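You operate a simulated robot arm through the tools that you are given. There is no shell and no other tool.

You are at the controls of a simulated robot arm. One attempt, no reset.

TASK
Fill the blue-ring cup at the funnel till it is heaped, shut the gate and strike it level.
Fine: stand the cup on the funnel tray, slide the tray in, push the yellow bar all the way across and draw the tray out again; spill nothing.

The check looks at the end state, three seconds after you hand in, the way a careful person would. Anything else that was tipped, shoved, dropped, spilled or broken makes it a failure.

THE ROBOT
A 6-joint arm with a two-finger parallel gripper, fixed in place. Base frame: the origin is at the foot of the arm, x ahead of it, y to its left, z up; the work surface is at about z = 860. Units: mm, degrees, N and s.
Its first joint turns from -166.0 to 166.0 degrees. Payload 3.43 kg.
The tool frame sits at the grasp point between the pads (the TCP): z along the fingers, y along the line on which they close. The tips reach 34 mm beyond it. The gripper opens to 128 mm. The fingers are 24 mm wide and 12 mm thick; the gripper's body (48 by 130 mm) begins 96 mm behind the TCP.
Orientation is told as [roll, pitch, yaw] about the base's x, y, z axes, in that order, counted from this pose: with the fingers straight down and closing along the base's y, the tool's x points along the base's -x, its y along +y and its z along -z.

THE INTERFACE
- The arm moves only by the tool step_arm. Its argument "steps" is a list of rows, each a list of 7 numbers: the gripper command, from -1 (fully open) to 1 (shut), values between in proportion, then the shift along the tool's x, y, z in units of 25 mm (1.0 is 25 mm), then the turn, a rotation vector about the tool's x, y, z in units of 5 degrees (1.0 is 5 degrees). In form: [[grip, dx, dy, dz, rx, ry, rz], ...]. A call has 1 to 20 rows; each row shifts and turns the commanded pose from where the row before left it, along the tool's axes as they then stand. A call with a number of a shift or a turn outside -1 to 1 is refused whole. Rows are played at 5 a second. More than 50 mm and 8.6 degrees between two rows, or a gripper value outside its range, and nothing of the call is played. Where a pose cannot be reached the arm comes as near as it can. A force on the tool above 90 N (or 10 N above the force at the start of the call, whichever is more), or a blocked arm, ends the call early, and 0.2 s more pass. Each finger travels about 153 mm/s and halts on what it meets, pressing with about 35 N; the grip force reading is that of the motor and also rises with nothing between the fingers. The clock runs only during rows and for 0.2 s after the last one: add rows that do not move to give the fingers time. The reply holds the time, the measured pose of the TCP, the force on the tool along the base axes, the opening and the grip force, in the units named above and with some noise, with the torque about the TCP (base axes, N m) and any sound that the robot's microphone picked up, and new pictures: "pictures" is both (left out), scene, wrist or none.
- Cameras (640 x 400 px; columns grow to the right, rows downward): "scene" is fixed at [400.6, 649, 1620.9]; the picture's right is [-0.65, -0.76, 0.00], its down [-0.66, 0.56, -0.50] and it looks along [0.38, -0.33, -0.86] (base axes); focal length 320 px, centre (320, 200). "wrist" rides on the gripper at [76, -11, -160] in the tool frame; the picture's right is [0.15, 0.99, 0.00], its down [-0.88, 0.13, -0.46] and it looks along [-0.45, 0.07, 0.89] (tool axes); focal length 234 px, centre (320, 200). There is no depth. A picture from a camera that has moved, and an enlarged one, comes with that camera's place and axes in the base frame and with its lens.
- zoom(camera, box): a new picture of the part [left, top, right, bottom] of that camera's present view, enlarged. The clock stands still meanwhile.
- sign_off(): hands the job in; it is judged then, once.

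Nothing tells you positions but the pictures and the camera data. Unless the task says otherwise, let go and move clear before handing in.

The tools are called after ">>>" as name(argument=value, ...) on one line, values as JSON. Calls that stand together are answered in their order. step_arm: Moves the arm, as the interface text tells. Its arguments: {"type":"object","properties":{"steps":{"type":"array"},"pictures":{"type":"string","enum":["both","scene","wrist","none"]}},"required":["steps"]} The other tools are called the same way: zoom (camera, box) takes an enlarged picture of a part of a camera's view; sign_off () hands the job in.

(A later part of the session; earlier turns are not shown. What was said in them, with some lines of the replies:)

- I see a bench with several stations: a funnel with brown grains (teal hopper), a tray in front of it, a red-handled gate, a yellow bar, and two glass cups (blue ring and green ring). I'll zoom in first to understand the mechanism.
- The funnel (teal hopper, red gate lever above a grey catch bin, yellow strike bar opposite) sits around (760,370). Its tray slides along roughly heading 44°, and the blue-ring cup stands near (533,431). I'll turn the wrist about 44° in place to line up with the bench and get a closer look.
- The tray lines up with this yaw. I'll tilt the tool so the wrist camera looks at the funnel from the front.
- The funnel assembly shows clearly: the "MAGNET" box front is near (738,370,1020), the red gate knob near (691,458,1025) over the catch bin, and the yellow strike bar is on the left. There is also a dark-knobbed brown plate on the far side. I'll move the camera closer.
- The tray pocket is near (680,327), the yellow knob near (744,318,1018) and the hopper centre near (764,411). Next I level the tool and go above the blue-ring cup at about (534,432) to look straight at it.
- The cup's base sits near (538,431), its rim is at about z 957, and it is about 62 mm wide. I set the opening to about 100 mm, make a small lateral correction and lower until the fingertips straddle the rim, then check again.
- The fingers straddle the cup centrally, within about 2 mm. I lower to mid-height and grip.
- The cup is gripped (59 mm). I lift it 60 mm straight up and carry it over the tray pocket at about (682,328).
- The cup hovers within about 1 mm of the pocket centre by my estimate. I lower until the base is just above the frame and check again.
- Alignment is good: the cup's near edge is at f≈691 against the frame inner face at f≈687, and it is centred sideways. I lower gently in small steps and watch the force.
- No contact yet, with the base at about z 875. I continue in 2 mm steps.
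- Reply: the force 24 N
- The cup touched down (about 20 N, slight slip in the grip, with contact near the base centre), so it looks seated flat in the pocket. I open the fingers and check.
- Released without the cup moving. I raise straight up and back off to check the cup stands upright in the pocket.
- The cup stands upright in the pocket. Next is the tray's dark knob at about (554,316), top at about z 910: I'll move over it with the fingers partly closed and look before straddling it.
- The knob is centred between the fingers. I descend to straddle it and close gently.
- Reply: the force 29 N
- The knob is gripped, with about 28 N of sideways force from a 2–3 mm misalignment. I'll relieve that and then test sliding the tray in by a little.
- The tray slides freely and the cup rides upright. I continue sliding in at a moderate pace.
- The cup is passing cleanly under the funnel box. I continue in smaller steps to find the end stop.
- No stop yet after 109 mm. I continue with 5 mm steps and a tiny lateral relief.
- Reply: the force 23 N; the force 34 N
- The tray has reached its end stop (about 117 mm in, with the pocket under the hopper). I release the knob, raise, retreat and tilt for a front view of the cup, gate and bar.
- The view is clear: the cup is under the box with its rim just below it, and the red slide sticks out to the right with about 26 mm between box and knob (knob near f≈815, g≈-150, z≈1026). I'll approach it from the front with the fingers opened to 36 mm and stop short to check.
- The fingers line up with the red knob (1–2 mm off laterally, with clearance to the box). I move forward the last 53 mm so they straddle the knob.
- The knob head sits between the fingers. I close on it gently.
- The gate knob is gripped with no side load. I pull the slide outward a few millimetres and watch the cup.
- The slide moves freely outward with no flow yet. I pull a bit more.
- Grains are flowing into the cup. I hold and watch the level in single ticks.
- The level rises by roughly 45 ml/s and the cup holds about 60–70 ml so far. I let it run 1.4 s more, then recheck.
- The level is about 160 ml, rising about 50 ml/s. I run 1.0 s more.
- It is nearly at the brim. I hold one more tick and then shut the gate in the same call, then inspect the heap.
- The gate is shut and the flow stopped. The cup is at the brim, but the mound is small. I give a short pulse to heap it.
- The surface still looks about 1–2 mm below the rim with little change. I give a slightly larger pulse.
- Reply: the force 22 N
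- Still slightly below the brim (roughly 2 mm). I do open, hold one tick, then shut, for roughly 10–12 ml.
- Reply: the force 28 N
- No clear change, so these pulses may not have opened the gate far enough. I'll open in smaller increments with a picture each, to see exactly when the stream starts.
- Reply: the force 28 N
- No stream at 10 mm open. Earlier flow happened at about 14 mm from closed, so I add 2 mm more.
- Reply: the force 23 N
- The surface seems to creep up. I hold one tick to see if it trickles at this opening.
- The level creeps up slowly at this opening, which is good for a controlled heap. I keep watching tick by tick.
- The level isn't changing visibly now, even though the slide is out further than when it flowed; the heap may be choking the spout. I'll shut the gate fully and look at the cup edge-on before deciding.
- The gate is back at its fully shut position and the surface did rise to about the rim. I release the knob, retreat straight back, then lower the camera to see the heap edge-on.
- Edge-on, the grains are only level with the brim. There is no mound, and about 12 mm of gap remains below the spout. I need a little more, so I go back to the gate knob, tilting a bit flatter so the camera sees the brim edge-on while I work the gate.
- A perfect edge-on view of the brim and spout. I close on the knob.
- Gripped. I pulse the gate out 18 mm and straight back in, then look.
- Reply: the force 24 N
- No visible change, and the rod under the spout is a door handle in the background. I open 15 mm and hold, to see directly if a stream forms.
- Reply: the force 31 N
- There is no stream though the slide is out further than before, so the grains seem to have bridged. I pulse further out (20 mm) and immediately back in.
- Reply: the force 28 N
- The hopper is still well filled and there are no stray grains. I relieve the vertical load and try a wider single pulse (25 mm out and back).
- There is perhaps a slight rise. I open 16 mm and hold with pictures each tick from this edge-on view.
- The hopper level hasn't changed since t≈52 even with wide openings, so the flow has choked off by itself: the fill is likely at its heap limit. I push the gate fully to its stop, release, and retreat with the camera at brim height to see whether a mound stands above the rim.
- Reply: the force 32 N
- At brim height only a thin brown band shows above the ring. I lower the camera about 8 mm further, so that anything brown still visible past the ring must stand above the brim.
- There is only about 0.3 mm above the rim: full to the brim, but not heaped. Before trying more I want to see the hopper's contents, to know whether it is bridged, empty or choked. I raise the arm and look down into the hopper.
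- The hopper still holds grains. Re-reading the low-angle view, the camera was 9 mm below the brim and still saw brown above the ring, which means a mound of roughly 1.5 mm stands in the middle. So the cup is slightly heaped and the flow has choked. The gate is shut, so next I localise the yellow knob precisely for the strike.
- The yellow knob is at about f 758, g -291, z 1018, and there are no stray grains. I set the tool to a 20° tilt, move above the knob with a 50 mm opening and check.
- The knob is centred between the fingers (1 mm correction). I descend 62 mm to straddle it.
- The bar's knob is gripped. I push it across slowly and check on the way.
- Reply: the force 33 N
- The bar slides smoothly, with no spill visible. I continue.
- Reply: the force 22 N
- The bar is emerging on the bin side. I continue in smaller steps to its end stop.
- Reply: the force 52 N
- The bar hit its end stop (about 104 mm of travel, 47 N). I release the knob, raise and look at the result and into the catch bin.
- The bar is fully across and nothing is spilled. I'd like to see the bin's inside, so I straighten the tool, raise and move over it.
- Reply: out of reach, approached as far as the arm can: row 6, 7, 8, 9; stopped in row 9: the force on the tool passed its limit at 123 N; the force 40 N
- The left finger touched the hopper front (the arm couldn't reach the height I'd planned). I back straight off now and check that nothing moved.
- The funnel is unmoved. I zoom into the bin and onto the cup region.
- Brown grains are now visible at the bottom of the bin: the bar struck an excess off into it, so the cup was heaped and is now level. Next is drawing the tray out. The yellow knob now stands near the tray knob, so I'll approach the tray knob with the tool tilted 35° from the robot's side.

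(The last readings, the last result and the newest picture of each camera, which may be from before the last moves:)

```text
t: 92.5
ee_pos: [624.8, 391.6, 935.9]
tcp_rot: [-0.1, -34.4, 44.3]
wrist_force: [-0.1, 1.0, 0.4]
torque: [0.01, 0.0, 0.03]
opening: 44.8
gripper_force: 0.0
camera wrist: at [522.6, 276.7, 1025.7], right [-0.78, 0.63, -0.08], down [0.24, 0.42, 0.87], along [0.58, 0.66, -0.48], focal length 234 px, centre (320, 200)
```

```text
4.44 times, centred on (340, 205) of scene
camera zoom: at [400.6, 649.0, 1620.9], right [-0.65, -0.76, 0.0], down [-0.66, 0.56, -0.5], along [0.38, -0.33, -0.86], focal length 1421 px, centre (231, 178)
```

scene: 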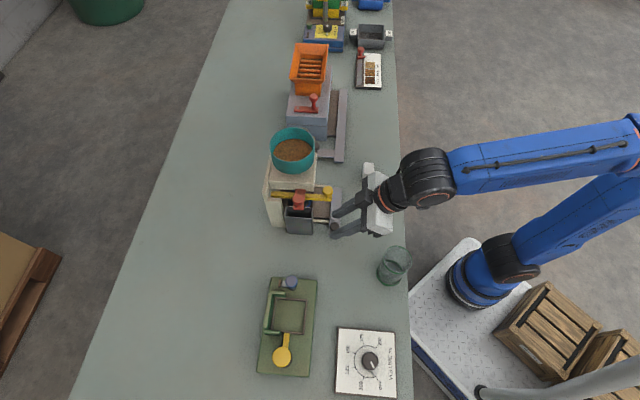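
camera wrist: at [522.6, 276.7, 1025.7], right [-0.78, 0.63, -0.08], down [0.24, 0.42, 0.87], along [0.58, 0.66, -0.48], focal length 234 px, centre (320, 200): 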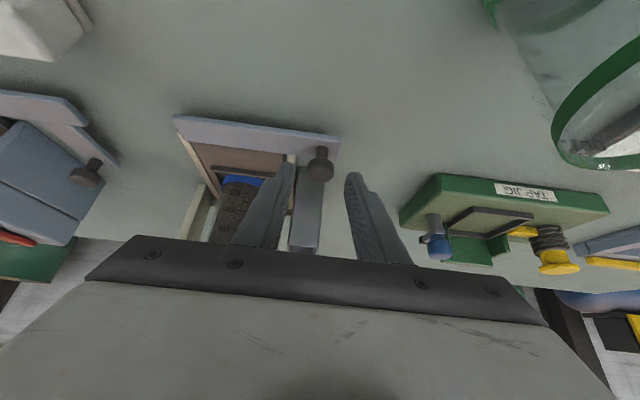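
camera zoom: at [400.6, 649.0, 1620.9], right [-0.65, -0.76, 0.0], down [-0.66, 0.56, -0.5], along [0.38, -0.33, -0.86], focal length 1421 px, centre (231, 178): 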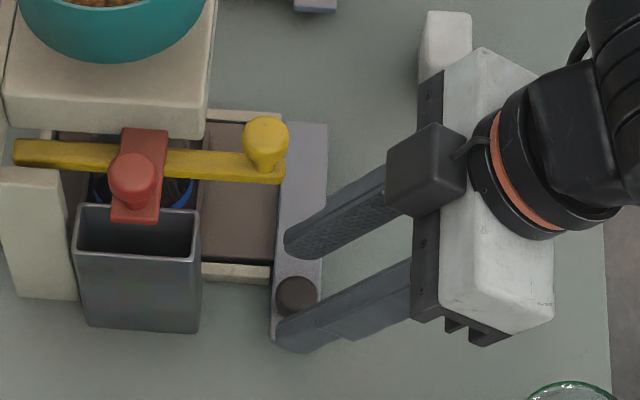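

>>> step_arm(steps=[[0.3, 0.005, 0, 0.44, 0, 0, 0], [0.3, 0.005, 0, 0.44, 0, 0, 0], [0.3, 0, 0, 0, 0, 0, 0]], pictures="wrist")

>>> zoom(camera="wrist", box=[220, 60, 420, 230])

>>> zoom(camera="scene", box=[310, 190, 370, 245])

```text
t: 93.3
ee_pos: [632.8, 401.1, 917.2]
tcp_rot: [-0.1, -34.5, 44.2]
wrist_force: [1.0, 0.2, 0.0]
torque: [0.01, -0.02, -0.01]
opening: 44.7
gripper_force: 0.0
camera wrist: at [531.7, 284.6, 1006.9], right [-0.78, 0.63, -0.08], down [0.24, 0.42, 0.87], along [0.58, 0.66, -0.48], focal length 234 px, centre (320, 200)
```

wrist: 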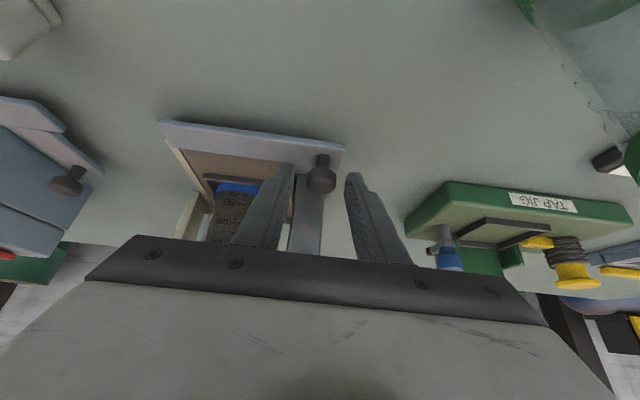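

```text
2.35 times, centred on (320, 145) of wrist
camera zoom: at [531.7, 284.6, 1006.9], right [-0.78, 0.63, -0.08], down [0.24, 0.42, 0.87], along [0.58, 0.66, -0.48], focal length 551 px, centre (320, 329)
```

zoom: 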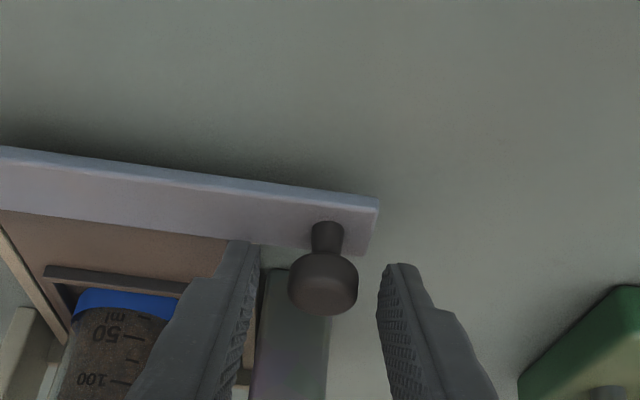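

```text
7.27 times, centred on (340, 218) of scene
camera zoom: at [400.6, 649.0, 1620.9], right [-0.65, -0.76, 0.0], down [-0.66, 0.56, -0.5], along [0.38, -0.33, -0.86], focal length 2325 px, centre (174, 73)
```

zoom: 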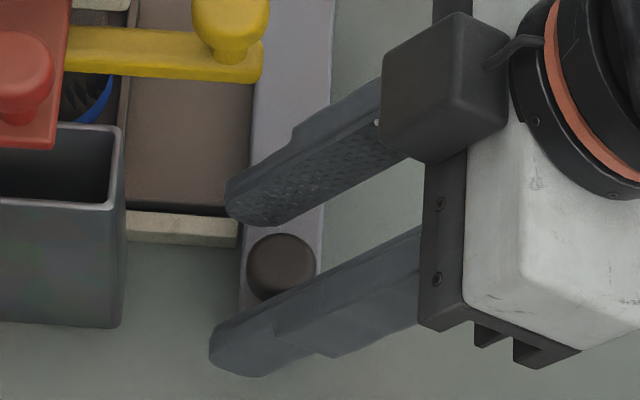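

>>> step_arm(steps=[[0.4, 0, -0.04, 0, 0, 0, 0], [0.55, 0, 0, 0, 0, 0, 0], [0.7, 0, 0, 0, 0, 0, 0], [0.9, 0, 0, 0, 0, 0, 0], [0.9, 0, 0, 0, 0, 0, 0]], pictures="wrist")

>>> zoom(camera="wrist", box=[220, 60, 420, 230])

```text
t: 94.5
ee_pos: [633.5, 400.7, 918.0]
tcp_rot: [-0.1, -34.4, 44.2]
wrist_force: [-12.6, 12.5, -2.4]
torque: [0.3, 0.17, 0.06]
opening: 23.3
gripper_force: 44.8
camera wrist: at [531.7, 284.8, 1007.2], right [-0.78, 0.63, -0.08], down [0.24, 0.42, 0.87], along [0.58, 0.66, -0.48], focal length 234 px, centre (320, 200)
```

wrist: 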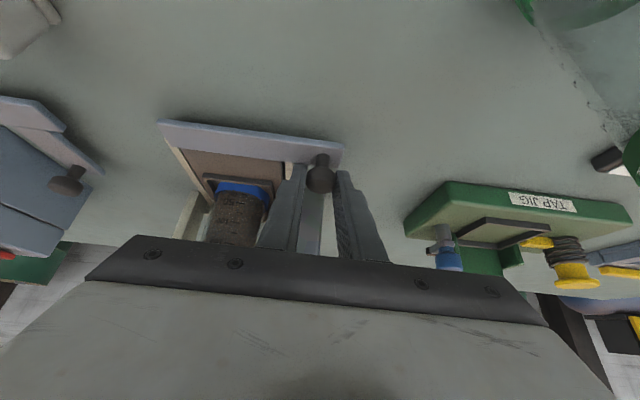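

```text
2.35 times, centred on (320, 145) of wrist
camera zoom: at [531.7, 284.8, 1007.2], right [-0.78, 0.63, -0.08], down [0.24, 0.42, 0.87], along [0.58, 0.66, -0.48], focal length 551 px, centre (320, 329)
```

zoom: 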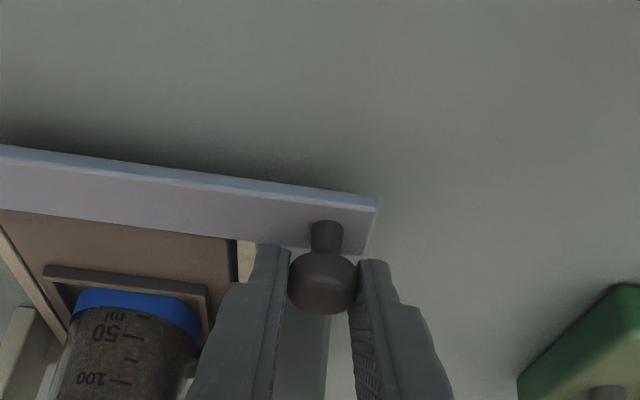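

Gripped. I draw the tray out gently, starting slowly, and check after the first 30 mm.

>>> step_arm(steps=[[0.9, 0, 0.05, 0, 0, 0, 0], [0.9, 0.033, 0, -0.023, 0, 0, 0], [0.9, 0.066, 0, -0.045, 0, 0, 0], [0.9, 0.1, 0, -0.068, 0, 0, 0], [0.9, 0.132, 0, -0.09, 0, 0, 0], [0.9, 0.165, 0, -0.113, 0, 0, 0], [0.9, 0.165, 0, -0.113, 0, 0, 0], [0.9, 0.132, 0, -0.09, 0, 0, 0], [0.9, 0.1, 0, -0.068, 0, 0, 0], [0.9, 0.066, 0, -0.045, 0, 0, 0], [0.9, 0, 0, 0, 0, 0, 0]])

>>> zoom(camera="scene", box=[270, 160, 390, 250])

>>> zoom(camera="wrist", box=[140, 60, 400, 250])

```text
t: 96.9
ee_pos: [613.9, 379.4, 916.4]
tcp_rot: [-0.1, -34.4, 44.2]
wrist_force: [-7.1, 7.5, -8.0]
torque: [0.47, -0.29, 0.01]
opening: 23.4
gripper_force: 44.8
camera wrist: at [511.9, 265.3, 1007.4], right [-0.78, 0.63, -0.08], down [0.24, 0.42, 0.87], along [0.58, 0.66, -0.48], focal length 234 px, centre (320, 200)
```

scene: 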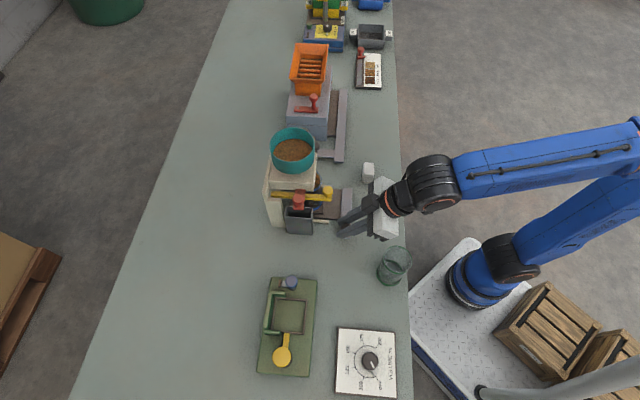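
wrist: 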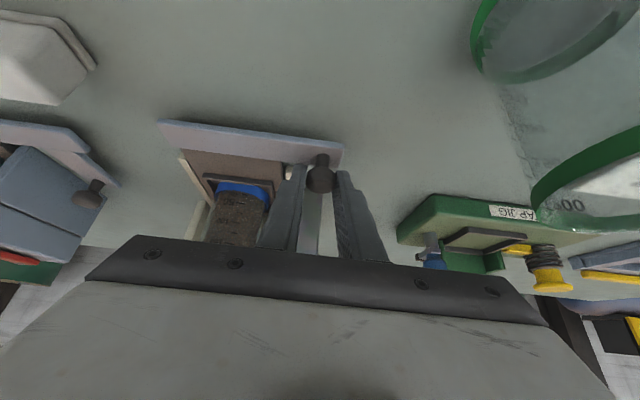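

```text
4.44 times, centred on (330, 205) of scene
camera zoom: at [400.6, 649.0, 1620.9], right [-0.65, -0.76, 0.0], down [-0.66, 0.56, -0.5], along [0.38, -0.33, -0.86], focal length 1421 px, centre (276, 178)
```

zoom: 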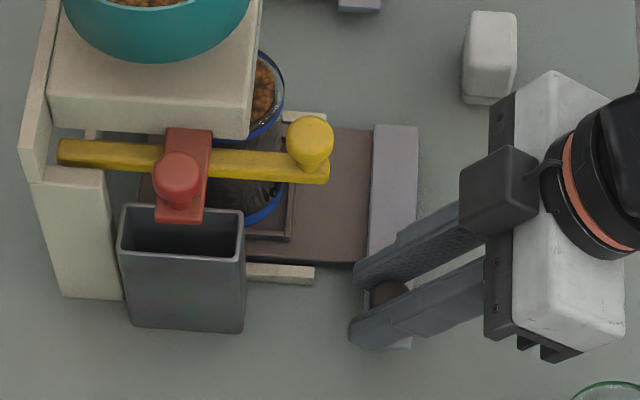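

```text
2.11 times, centred on (270, 155) of wrist
camera zoom: at [511.9, 265.3, 1007.4], right [-0.78, 0.63, -0.08], down [0.24, 0.42, 0.87], along [0.58, 0.66, -0.48], focal length 493 px, centre (425, 295)
```

zoom: 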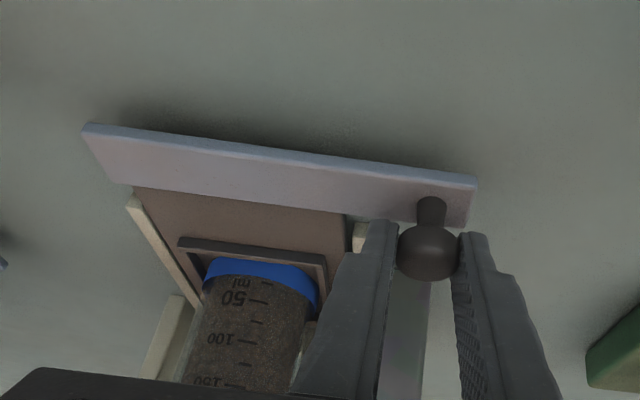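

The cup rides out steadily with no spill. I continue at the same gentle pace.

>>> step_arm(steps=[[0.9, 0.033, 0, -0.023, 0, 0, 0], [0.9, 0.066, 0, -0.045, 0, 0, 0], [0.9, 0.1, 0, -0.068, 0, 0, 0], [0.9, 0.132, 0, -0.09, 0, 0, 0], [0.9, 0.165, 0, -0.113, 0, 0, 0], [0.9, 0.165, 0, -0.113, 0, 0, 0], [0.9, 0.165, 0, -0.113, 0, 0, 0], [0.9, 0.165, 0, -0.113, 0, 0, 0], [0.9, 0.165, 0, -0.113, 0, 0, 0], [0.9, 0.165, 0, -0.113, 0, 0, 0], [0.9, 0.165, 0, -0.113, 0, 0, 0], [0.9, 0.165, 0, -0.113, 0, 0, 0], [0.9, 0.132, 0, -0.09, 0, 0, 0], [0.9, 0.1, 0, -0.068, 0, 0, 0], [0.9, 0.066, 0, -0.045, 0, 0, 0], [0.9, 0.033, 0, -0.023, 0, 0, 0], [0.9, 0, 0, 0, 0, 0, 0]])

>>> zoom(camera="scene", box=[290, 150, 410, 260])

>>> zoom(camera="scene", box=[310, 160, 360, 220])

```text
t: 100.5
ee_pos: [570.4, 337.4, 917.5]
tcp_rot: [-0.2, -34.6, 44.2]
wrist_force: [-1.1, 0.4, 9.4]
torque: [-0.33, 0.39, -0.02]
opening: 23.4
gripper_force: 45.0
camera wrist: at [469.2, 222.5, 1007.1], right [-0.78, 0.63, -0.08], down [0.24, 0.42, 0.87], along [0.58, 0.66, -0.48], focal length 234 px, centre (320, 200)
```

scene: 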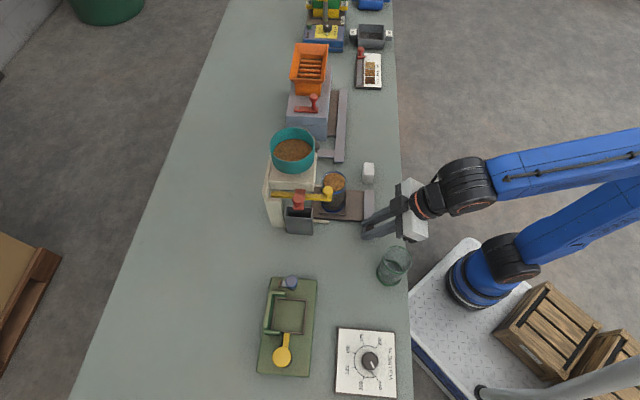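
wrist: 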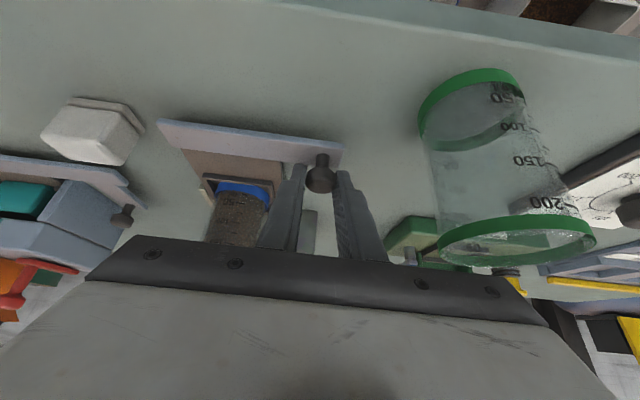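

```text
3.64 times, centred on (350, 205) of scene
camera zoom: at [400.6, 649.0, 1620.9], right [-0.65, -0.76, 0.0], down [-0.66, 0.56, -0.5], along [0.38, -0.33, -0.86], focal length 1162 px, centre (211, 182)
```

zoom: 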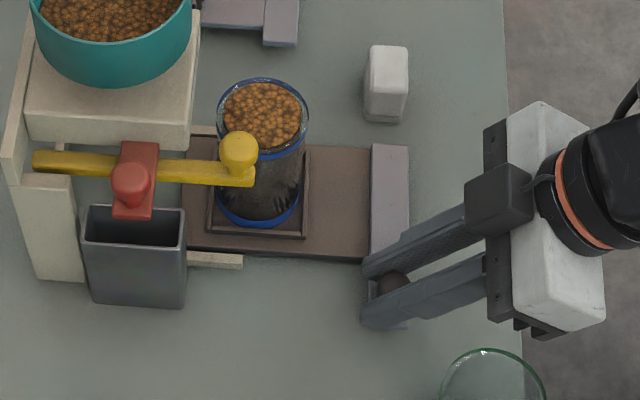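

```text
6.67 times, centred on (335, 190) of scene
camera zoom: at [400.6, 649.0, 1620.9], right [-0.65, -0.76, 0.0], down [-0.66, 0.56, -0.5], along [0.38, -0.33, -0.86], focal length 2131 px, centre (220, 267)
```

zoom: 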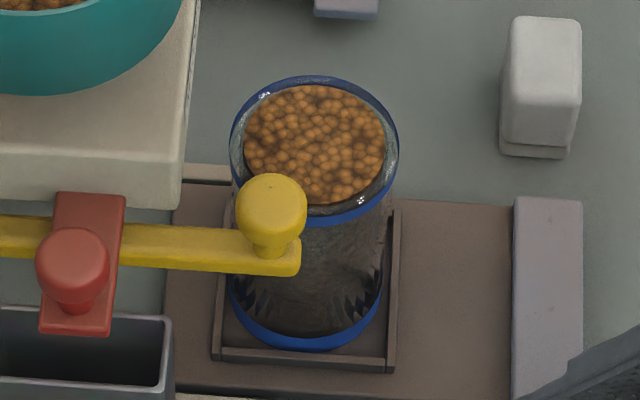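

The cup is full to the rim with a flat surface. I draw the tray the remaining 30 mm to where it started.

>>> step_arm(steps=[[0.9, 0.033, 0, -0.023, 0, 0, 0], [0.9, 0.066, 0, -0.045, 0, 0, 0], [0.9, 0.1, 0, -0.068, 0, 0, 0], [0.9, 0.132, 0, -0.09, 0, 0, 0], [0.9, 0.165, 0, -0.113, 0, 0, 0], [0.9, 0.132, 0, -0.09, 0, 0, 0], [0.9, 0.132, 0, -0.09, 0, 0, 0], [0.9, 0.1, 0, -0.068, 0, 0, 0], [0.9, 0.066, 0, -0.045, 0, 0, 0], [0.9, 0.033, 0, -0.023, 0, 0, 0], [0.9, 0, 0, 0, 0, 0, 0]], pictures="both")

>>> zoom(camera="scene", box=[290, 150, 410, 260])

>>> zoom(camera="scene", box=[320, 160, 370, 220])

```text
t: 102.9
ee_pos: [550.8, 318.6, 915.6]
tcp_rot: [0.0, -34.7, 44.2]
wrist_force: [28.2, 6.8, 11.0]
torque: [0.24, -0.63, -0.07]
opening: 23.4
gripper_force: 44.3
camera wrist: at [449.8, 203.2, 1006.9], right [-0.78, 0.63, -0.08], down [0.24, 0.42, 0.87], along [0.58, 0.66, -0.48], focal length 234 px, centre (320, 200)
```

scene: 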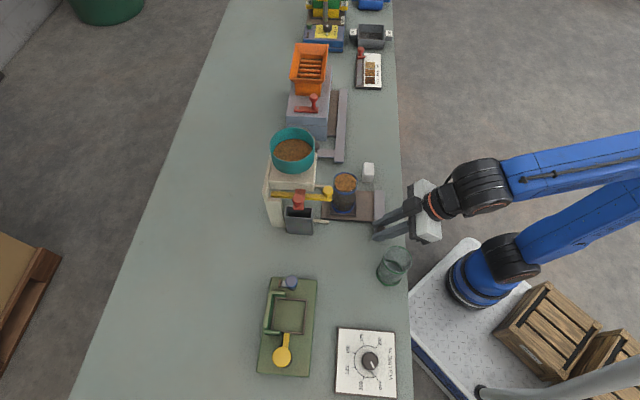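
wrist: 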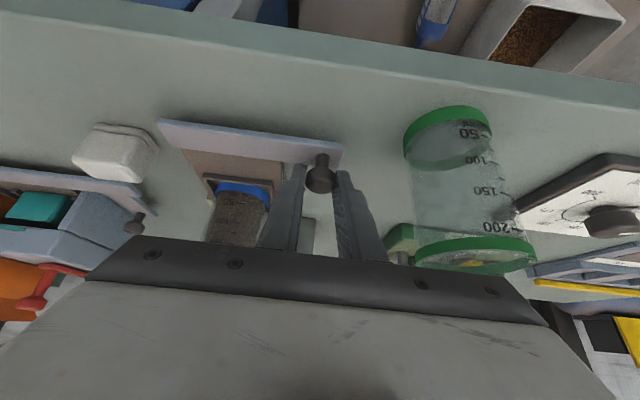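

```text
3.64 times, centred on (350, 205) of scene
camera zoom: at [400.6, 649.0, 1620.9], right [-0.65, -0.76, 0.0], down [-0.66, 0.56, -0.5], along [0.38, -0.33, -0.86], focal length 1162 px, centre (211, 182)
```

zoom: 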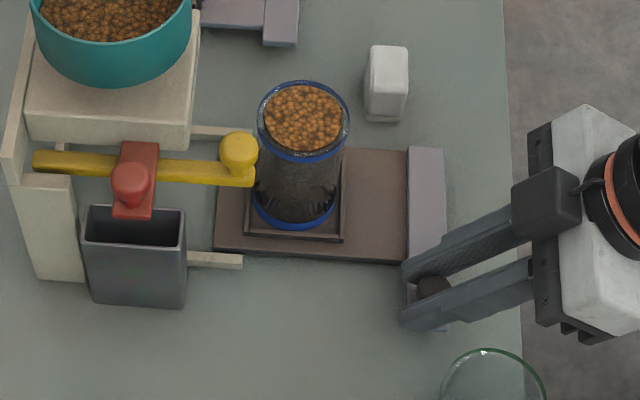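

```text
6.67 times, centred on (345, 190) of scene
camera zoom: at [400.6, 649.0, 1620.9], right [-0.65, -0.76, 0.0], down [-0.66, 0.56, -0.5], along [0.38, -0.33, -0.86], focal length 2131 px, centre (153, 267)
```

zoom: 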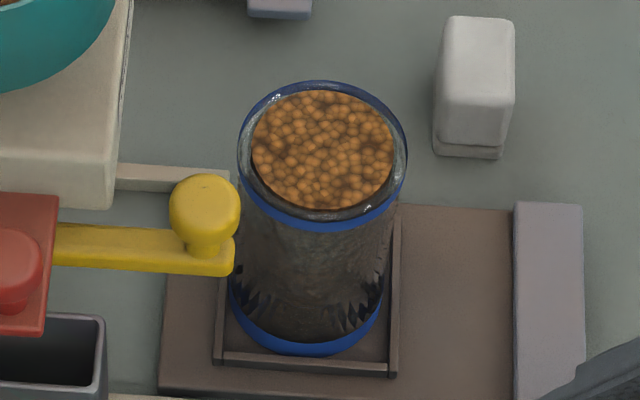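

The tray is at its outer stop with the cup standing level-full at the brim. I release the knob and withdraw up and back along the tool axis, clear of the green cup.

>>> step_arm(steps=[[0.9, -0.04, 0, 0.027, 0, 0, 0], [0.7, 0, 0, 0, 0, 0, 0], [0.5, 0, 0, 0, 0, 0, 0], [0.35, 0, 0, 0, 0, 0, 0], [0.35, 0, 0, 0, 0, 0, 0], [0.35, 0, 0, -0.6, 0, 0, 0], [0.35, 0, 0, -1, 0, 0, 0], [0.35, 0, 0, -1, 0, 0, 0], [0.35, 0, 0, -1, 0, 0, 0], [0.35, -0.565, 0, -0.825, 0, 0, 0], [0.35, -0.565, 0, -0.825, 0, 0, 0], [0.35, -0.565, 0, -0.825, 0, 0, 0], [0.35, 0, 0, 0, 0, 0, 0]])

>>> zoom(camera="scene", box=[255, 110, 425, 300])

>>> zoom(camera="wrist", box=[100, 40, 400, 240])

```text
t: 105.7
ee_pos: [514.6, 283.7, 1064.5]
tcp_rot: [-0.2, -34.4, 44.2]
wrist_force: [1.1, 0.9, 0.6]
torque: [-0.01, -0.06, -0.03]
opening: 41.5
gripper_force: 0.1
camera wrist: at [413.0, 168.5, 1154.4], right [-0.78, 0.63, -0.08], down [0.24, 0.42, 0.87], along [0.58, 0.66, -0.48], focal length 234 px, centre (320, 200)
```

scene: 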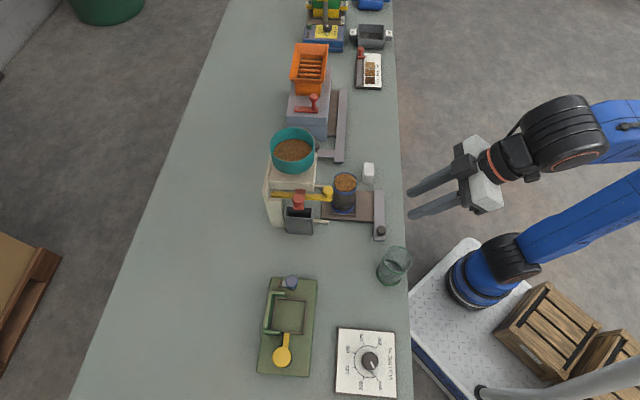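
wrist: 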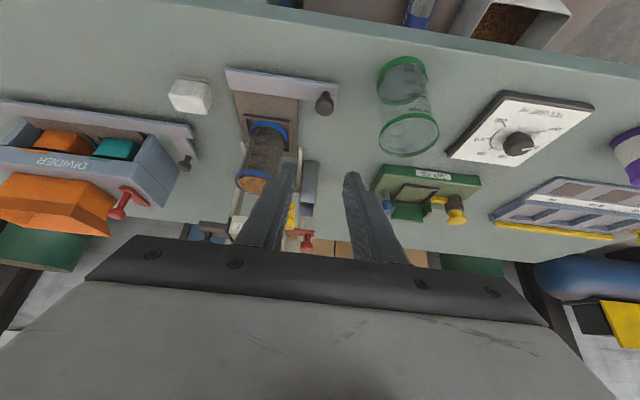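

```text
2.11 times, centred on (340, 205) of scene
camera zoom: at [400.6, 649.0, 1620.9], right [-0.65, -0.76, 0.0], down [-0.66, 0.56, -0.5], along [0.38, -0.33, -0.86], focal length 673 px, centre (278, 190)
```

zoom: 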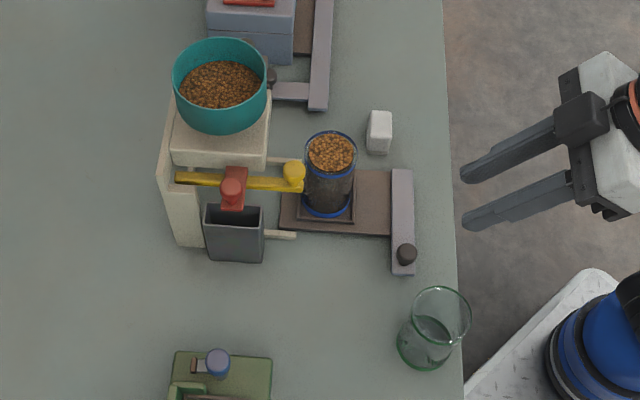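

```text
2.00 times, centred on (250, 140) of wrist
camera zoom: at [413.0, 168.5, 1154.4], right [-0.78, 0.63, -0.08], down [0.24, 0.42, 0.87], along [0.58, 0.66, -0.48], focal length 468 px, centre (460, 320)
```

zoom: 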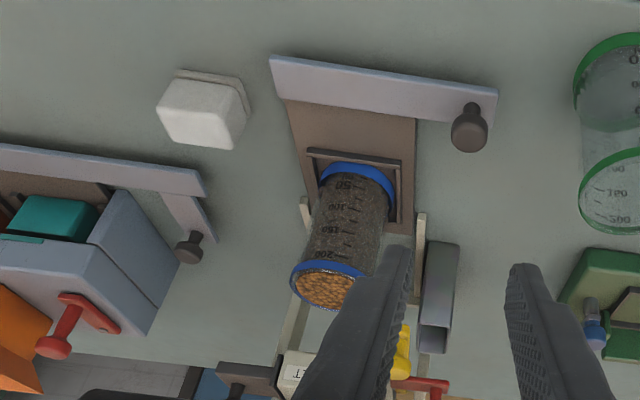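

The arm is clear. I inspect the cup's surface, the gate and the surroundings for stray grains.

>>> zoom(camera="wrist", box=[225, 110, 305, 205])

>>> zoom(camera="scene", box=[325, 165, 365, 220])

>>> zoom(camera="scene", box=[260, 165, 340, 240])

```text
4.21 times, centred on (265, 158) of wrist
camera zoom: at [413.0, 168.5, 1154.4], right [-0.78, 0.63, -0.08], down [0.24, 0.42, 0.87], along [0.58, 0.66, -0.48], focal length 986 px, centre (552, 379)
```

zoom: 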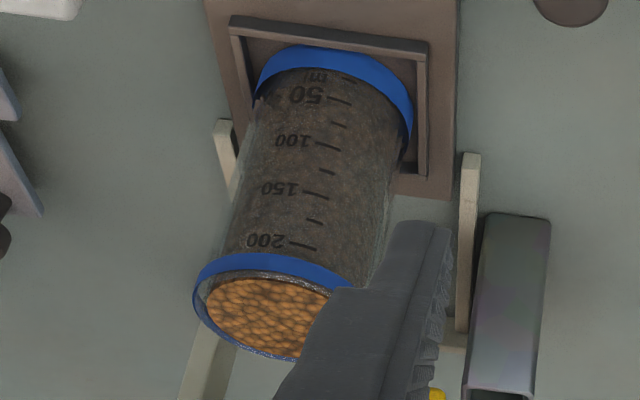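

```text
7.27 times, centred on (345, 192) of scene
camera zoom: at [400.6, 649.0, 1620.9], right [-0.65, -0.76, 0.0], down [-0.66, 0.56, -0.5], along [0.38, -0.33, -0.86], focal length 2325 px, centre (138, 254)
```

zoom: 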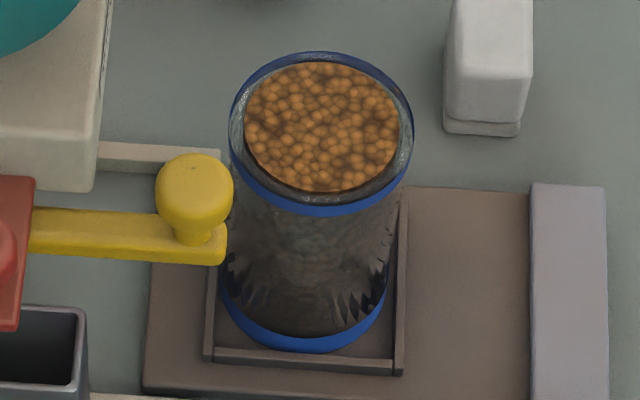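

```text
5.33 times, centred on (300, 202) of scene
camera zoom: at [400.6, 649.0, 1620.9], right [-0.65, -0.76, 0.0], down [-0.66, 0.56, -0.5], along [0.38, -0.33, -0.86], focal length 1705 px, centre (427, 187)
```

zoom: 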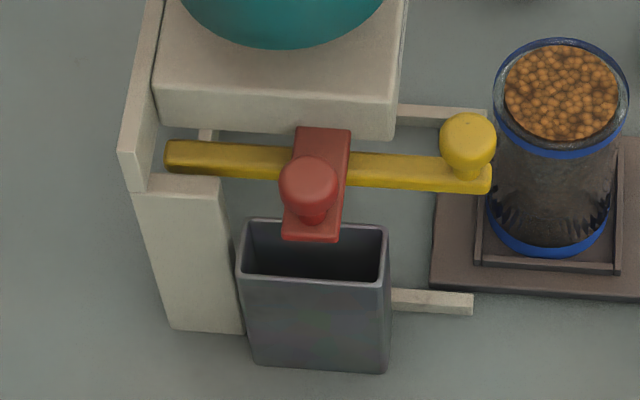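

The cup stands on the drawn-out tray, full and level with the brim. The red gate is back at its original shut position and the yellow bar is fully across. The struck grains are in the bin, no stray grains are visible, and everything else is where it was. The gripper is open and clear, so I hand in.

>>> sign_off()

```text
The job is handed in.
```

I handed the job in. The blue-ring cup stands on the drawn-out tray, full and level with the brim, as far as the pictures show.

- **Filling:** I filled the cup to the brim, but the flow then stopped by itself, even with the gate open wider. The heap was only about 1.5 mm high, less than I wanted.
- **Striking:** I pushed the yellow bar across to its stop. Brown grains now show at the bottom of the catch bin, so it appears to have struck some excess off.
- **Gate:** The red gate is pushed fully shut, back where it started.
- **Contact with the hopper:** While lining up a look into the bin, a gripper finger pressed the front of the hopper with 123 N before the arm stopped. The hopper looks unmoved in before-and-after pictures.
- **Spills:** I saw no stray grains on the tray or bench. The green-ring cup and the white block look undisturbed.
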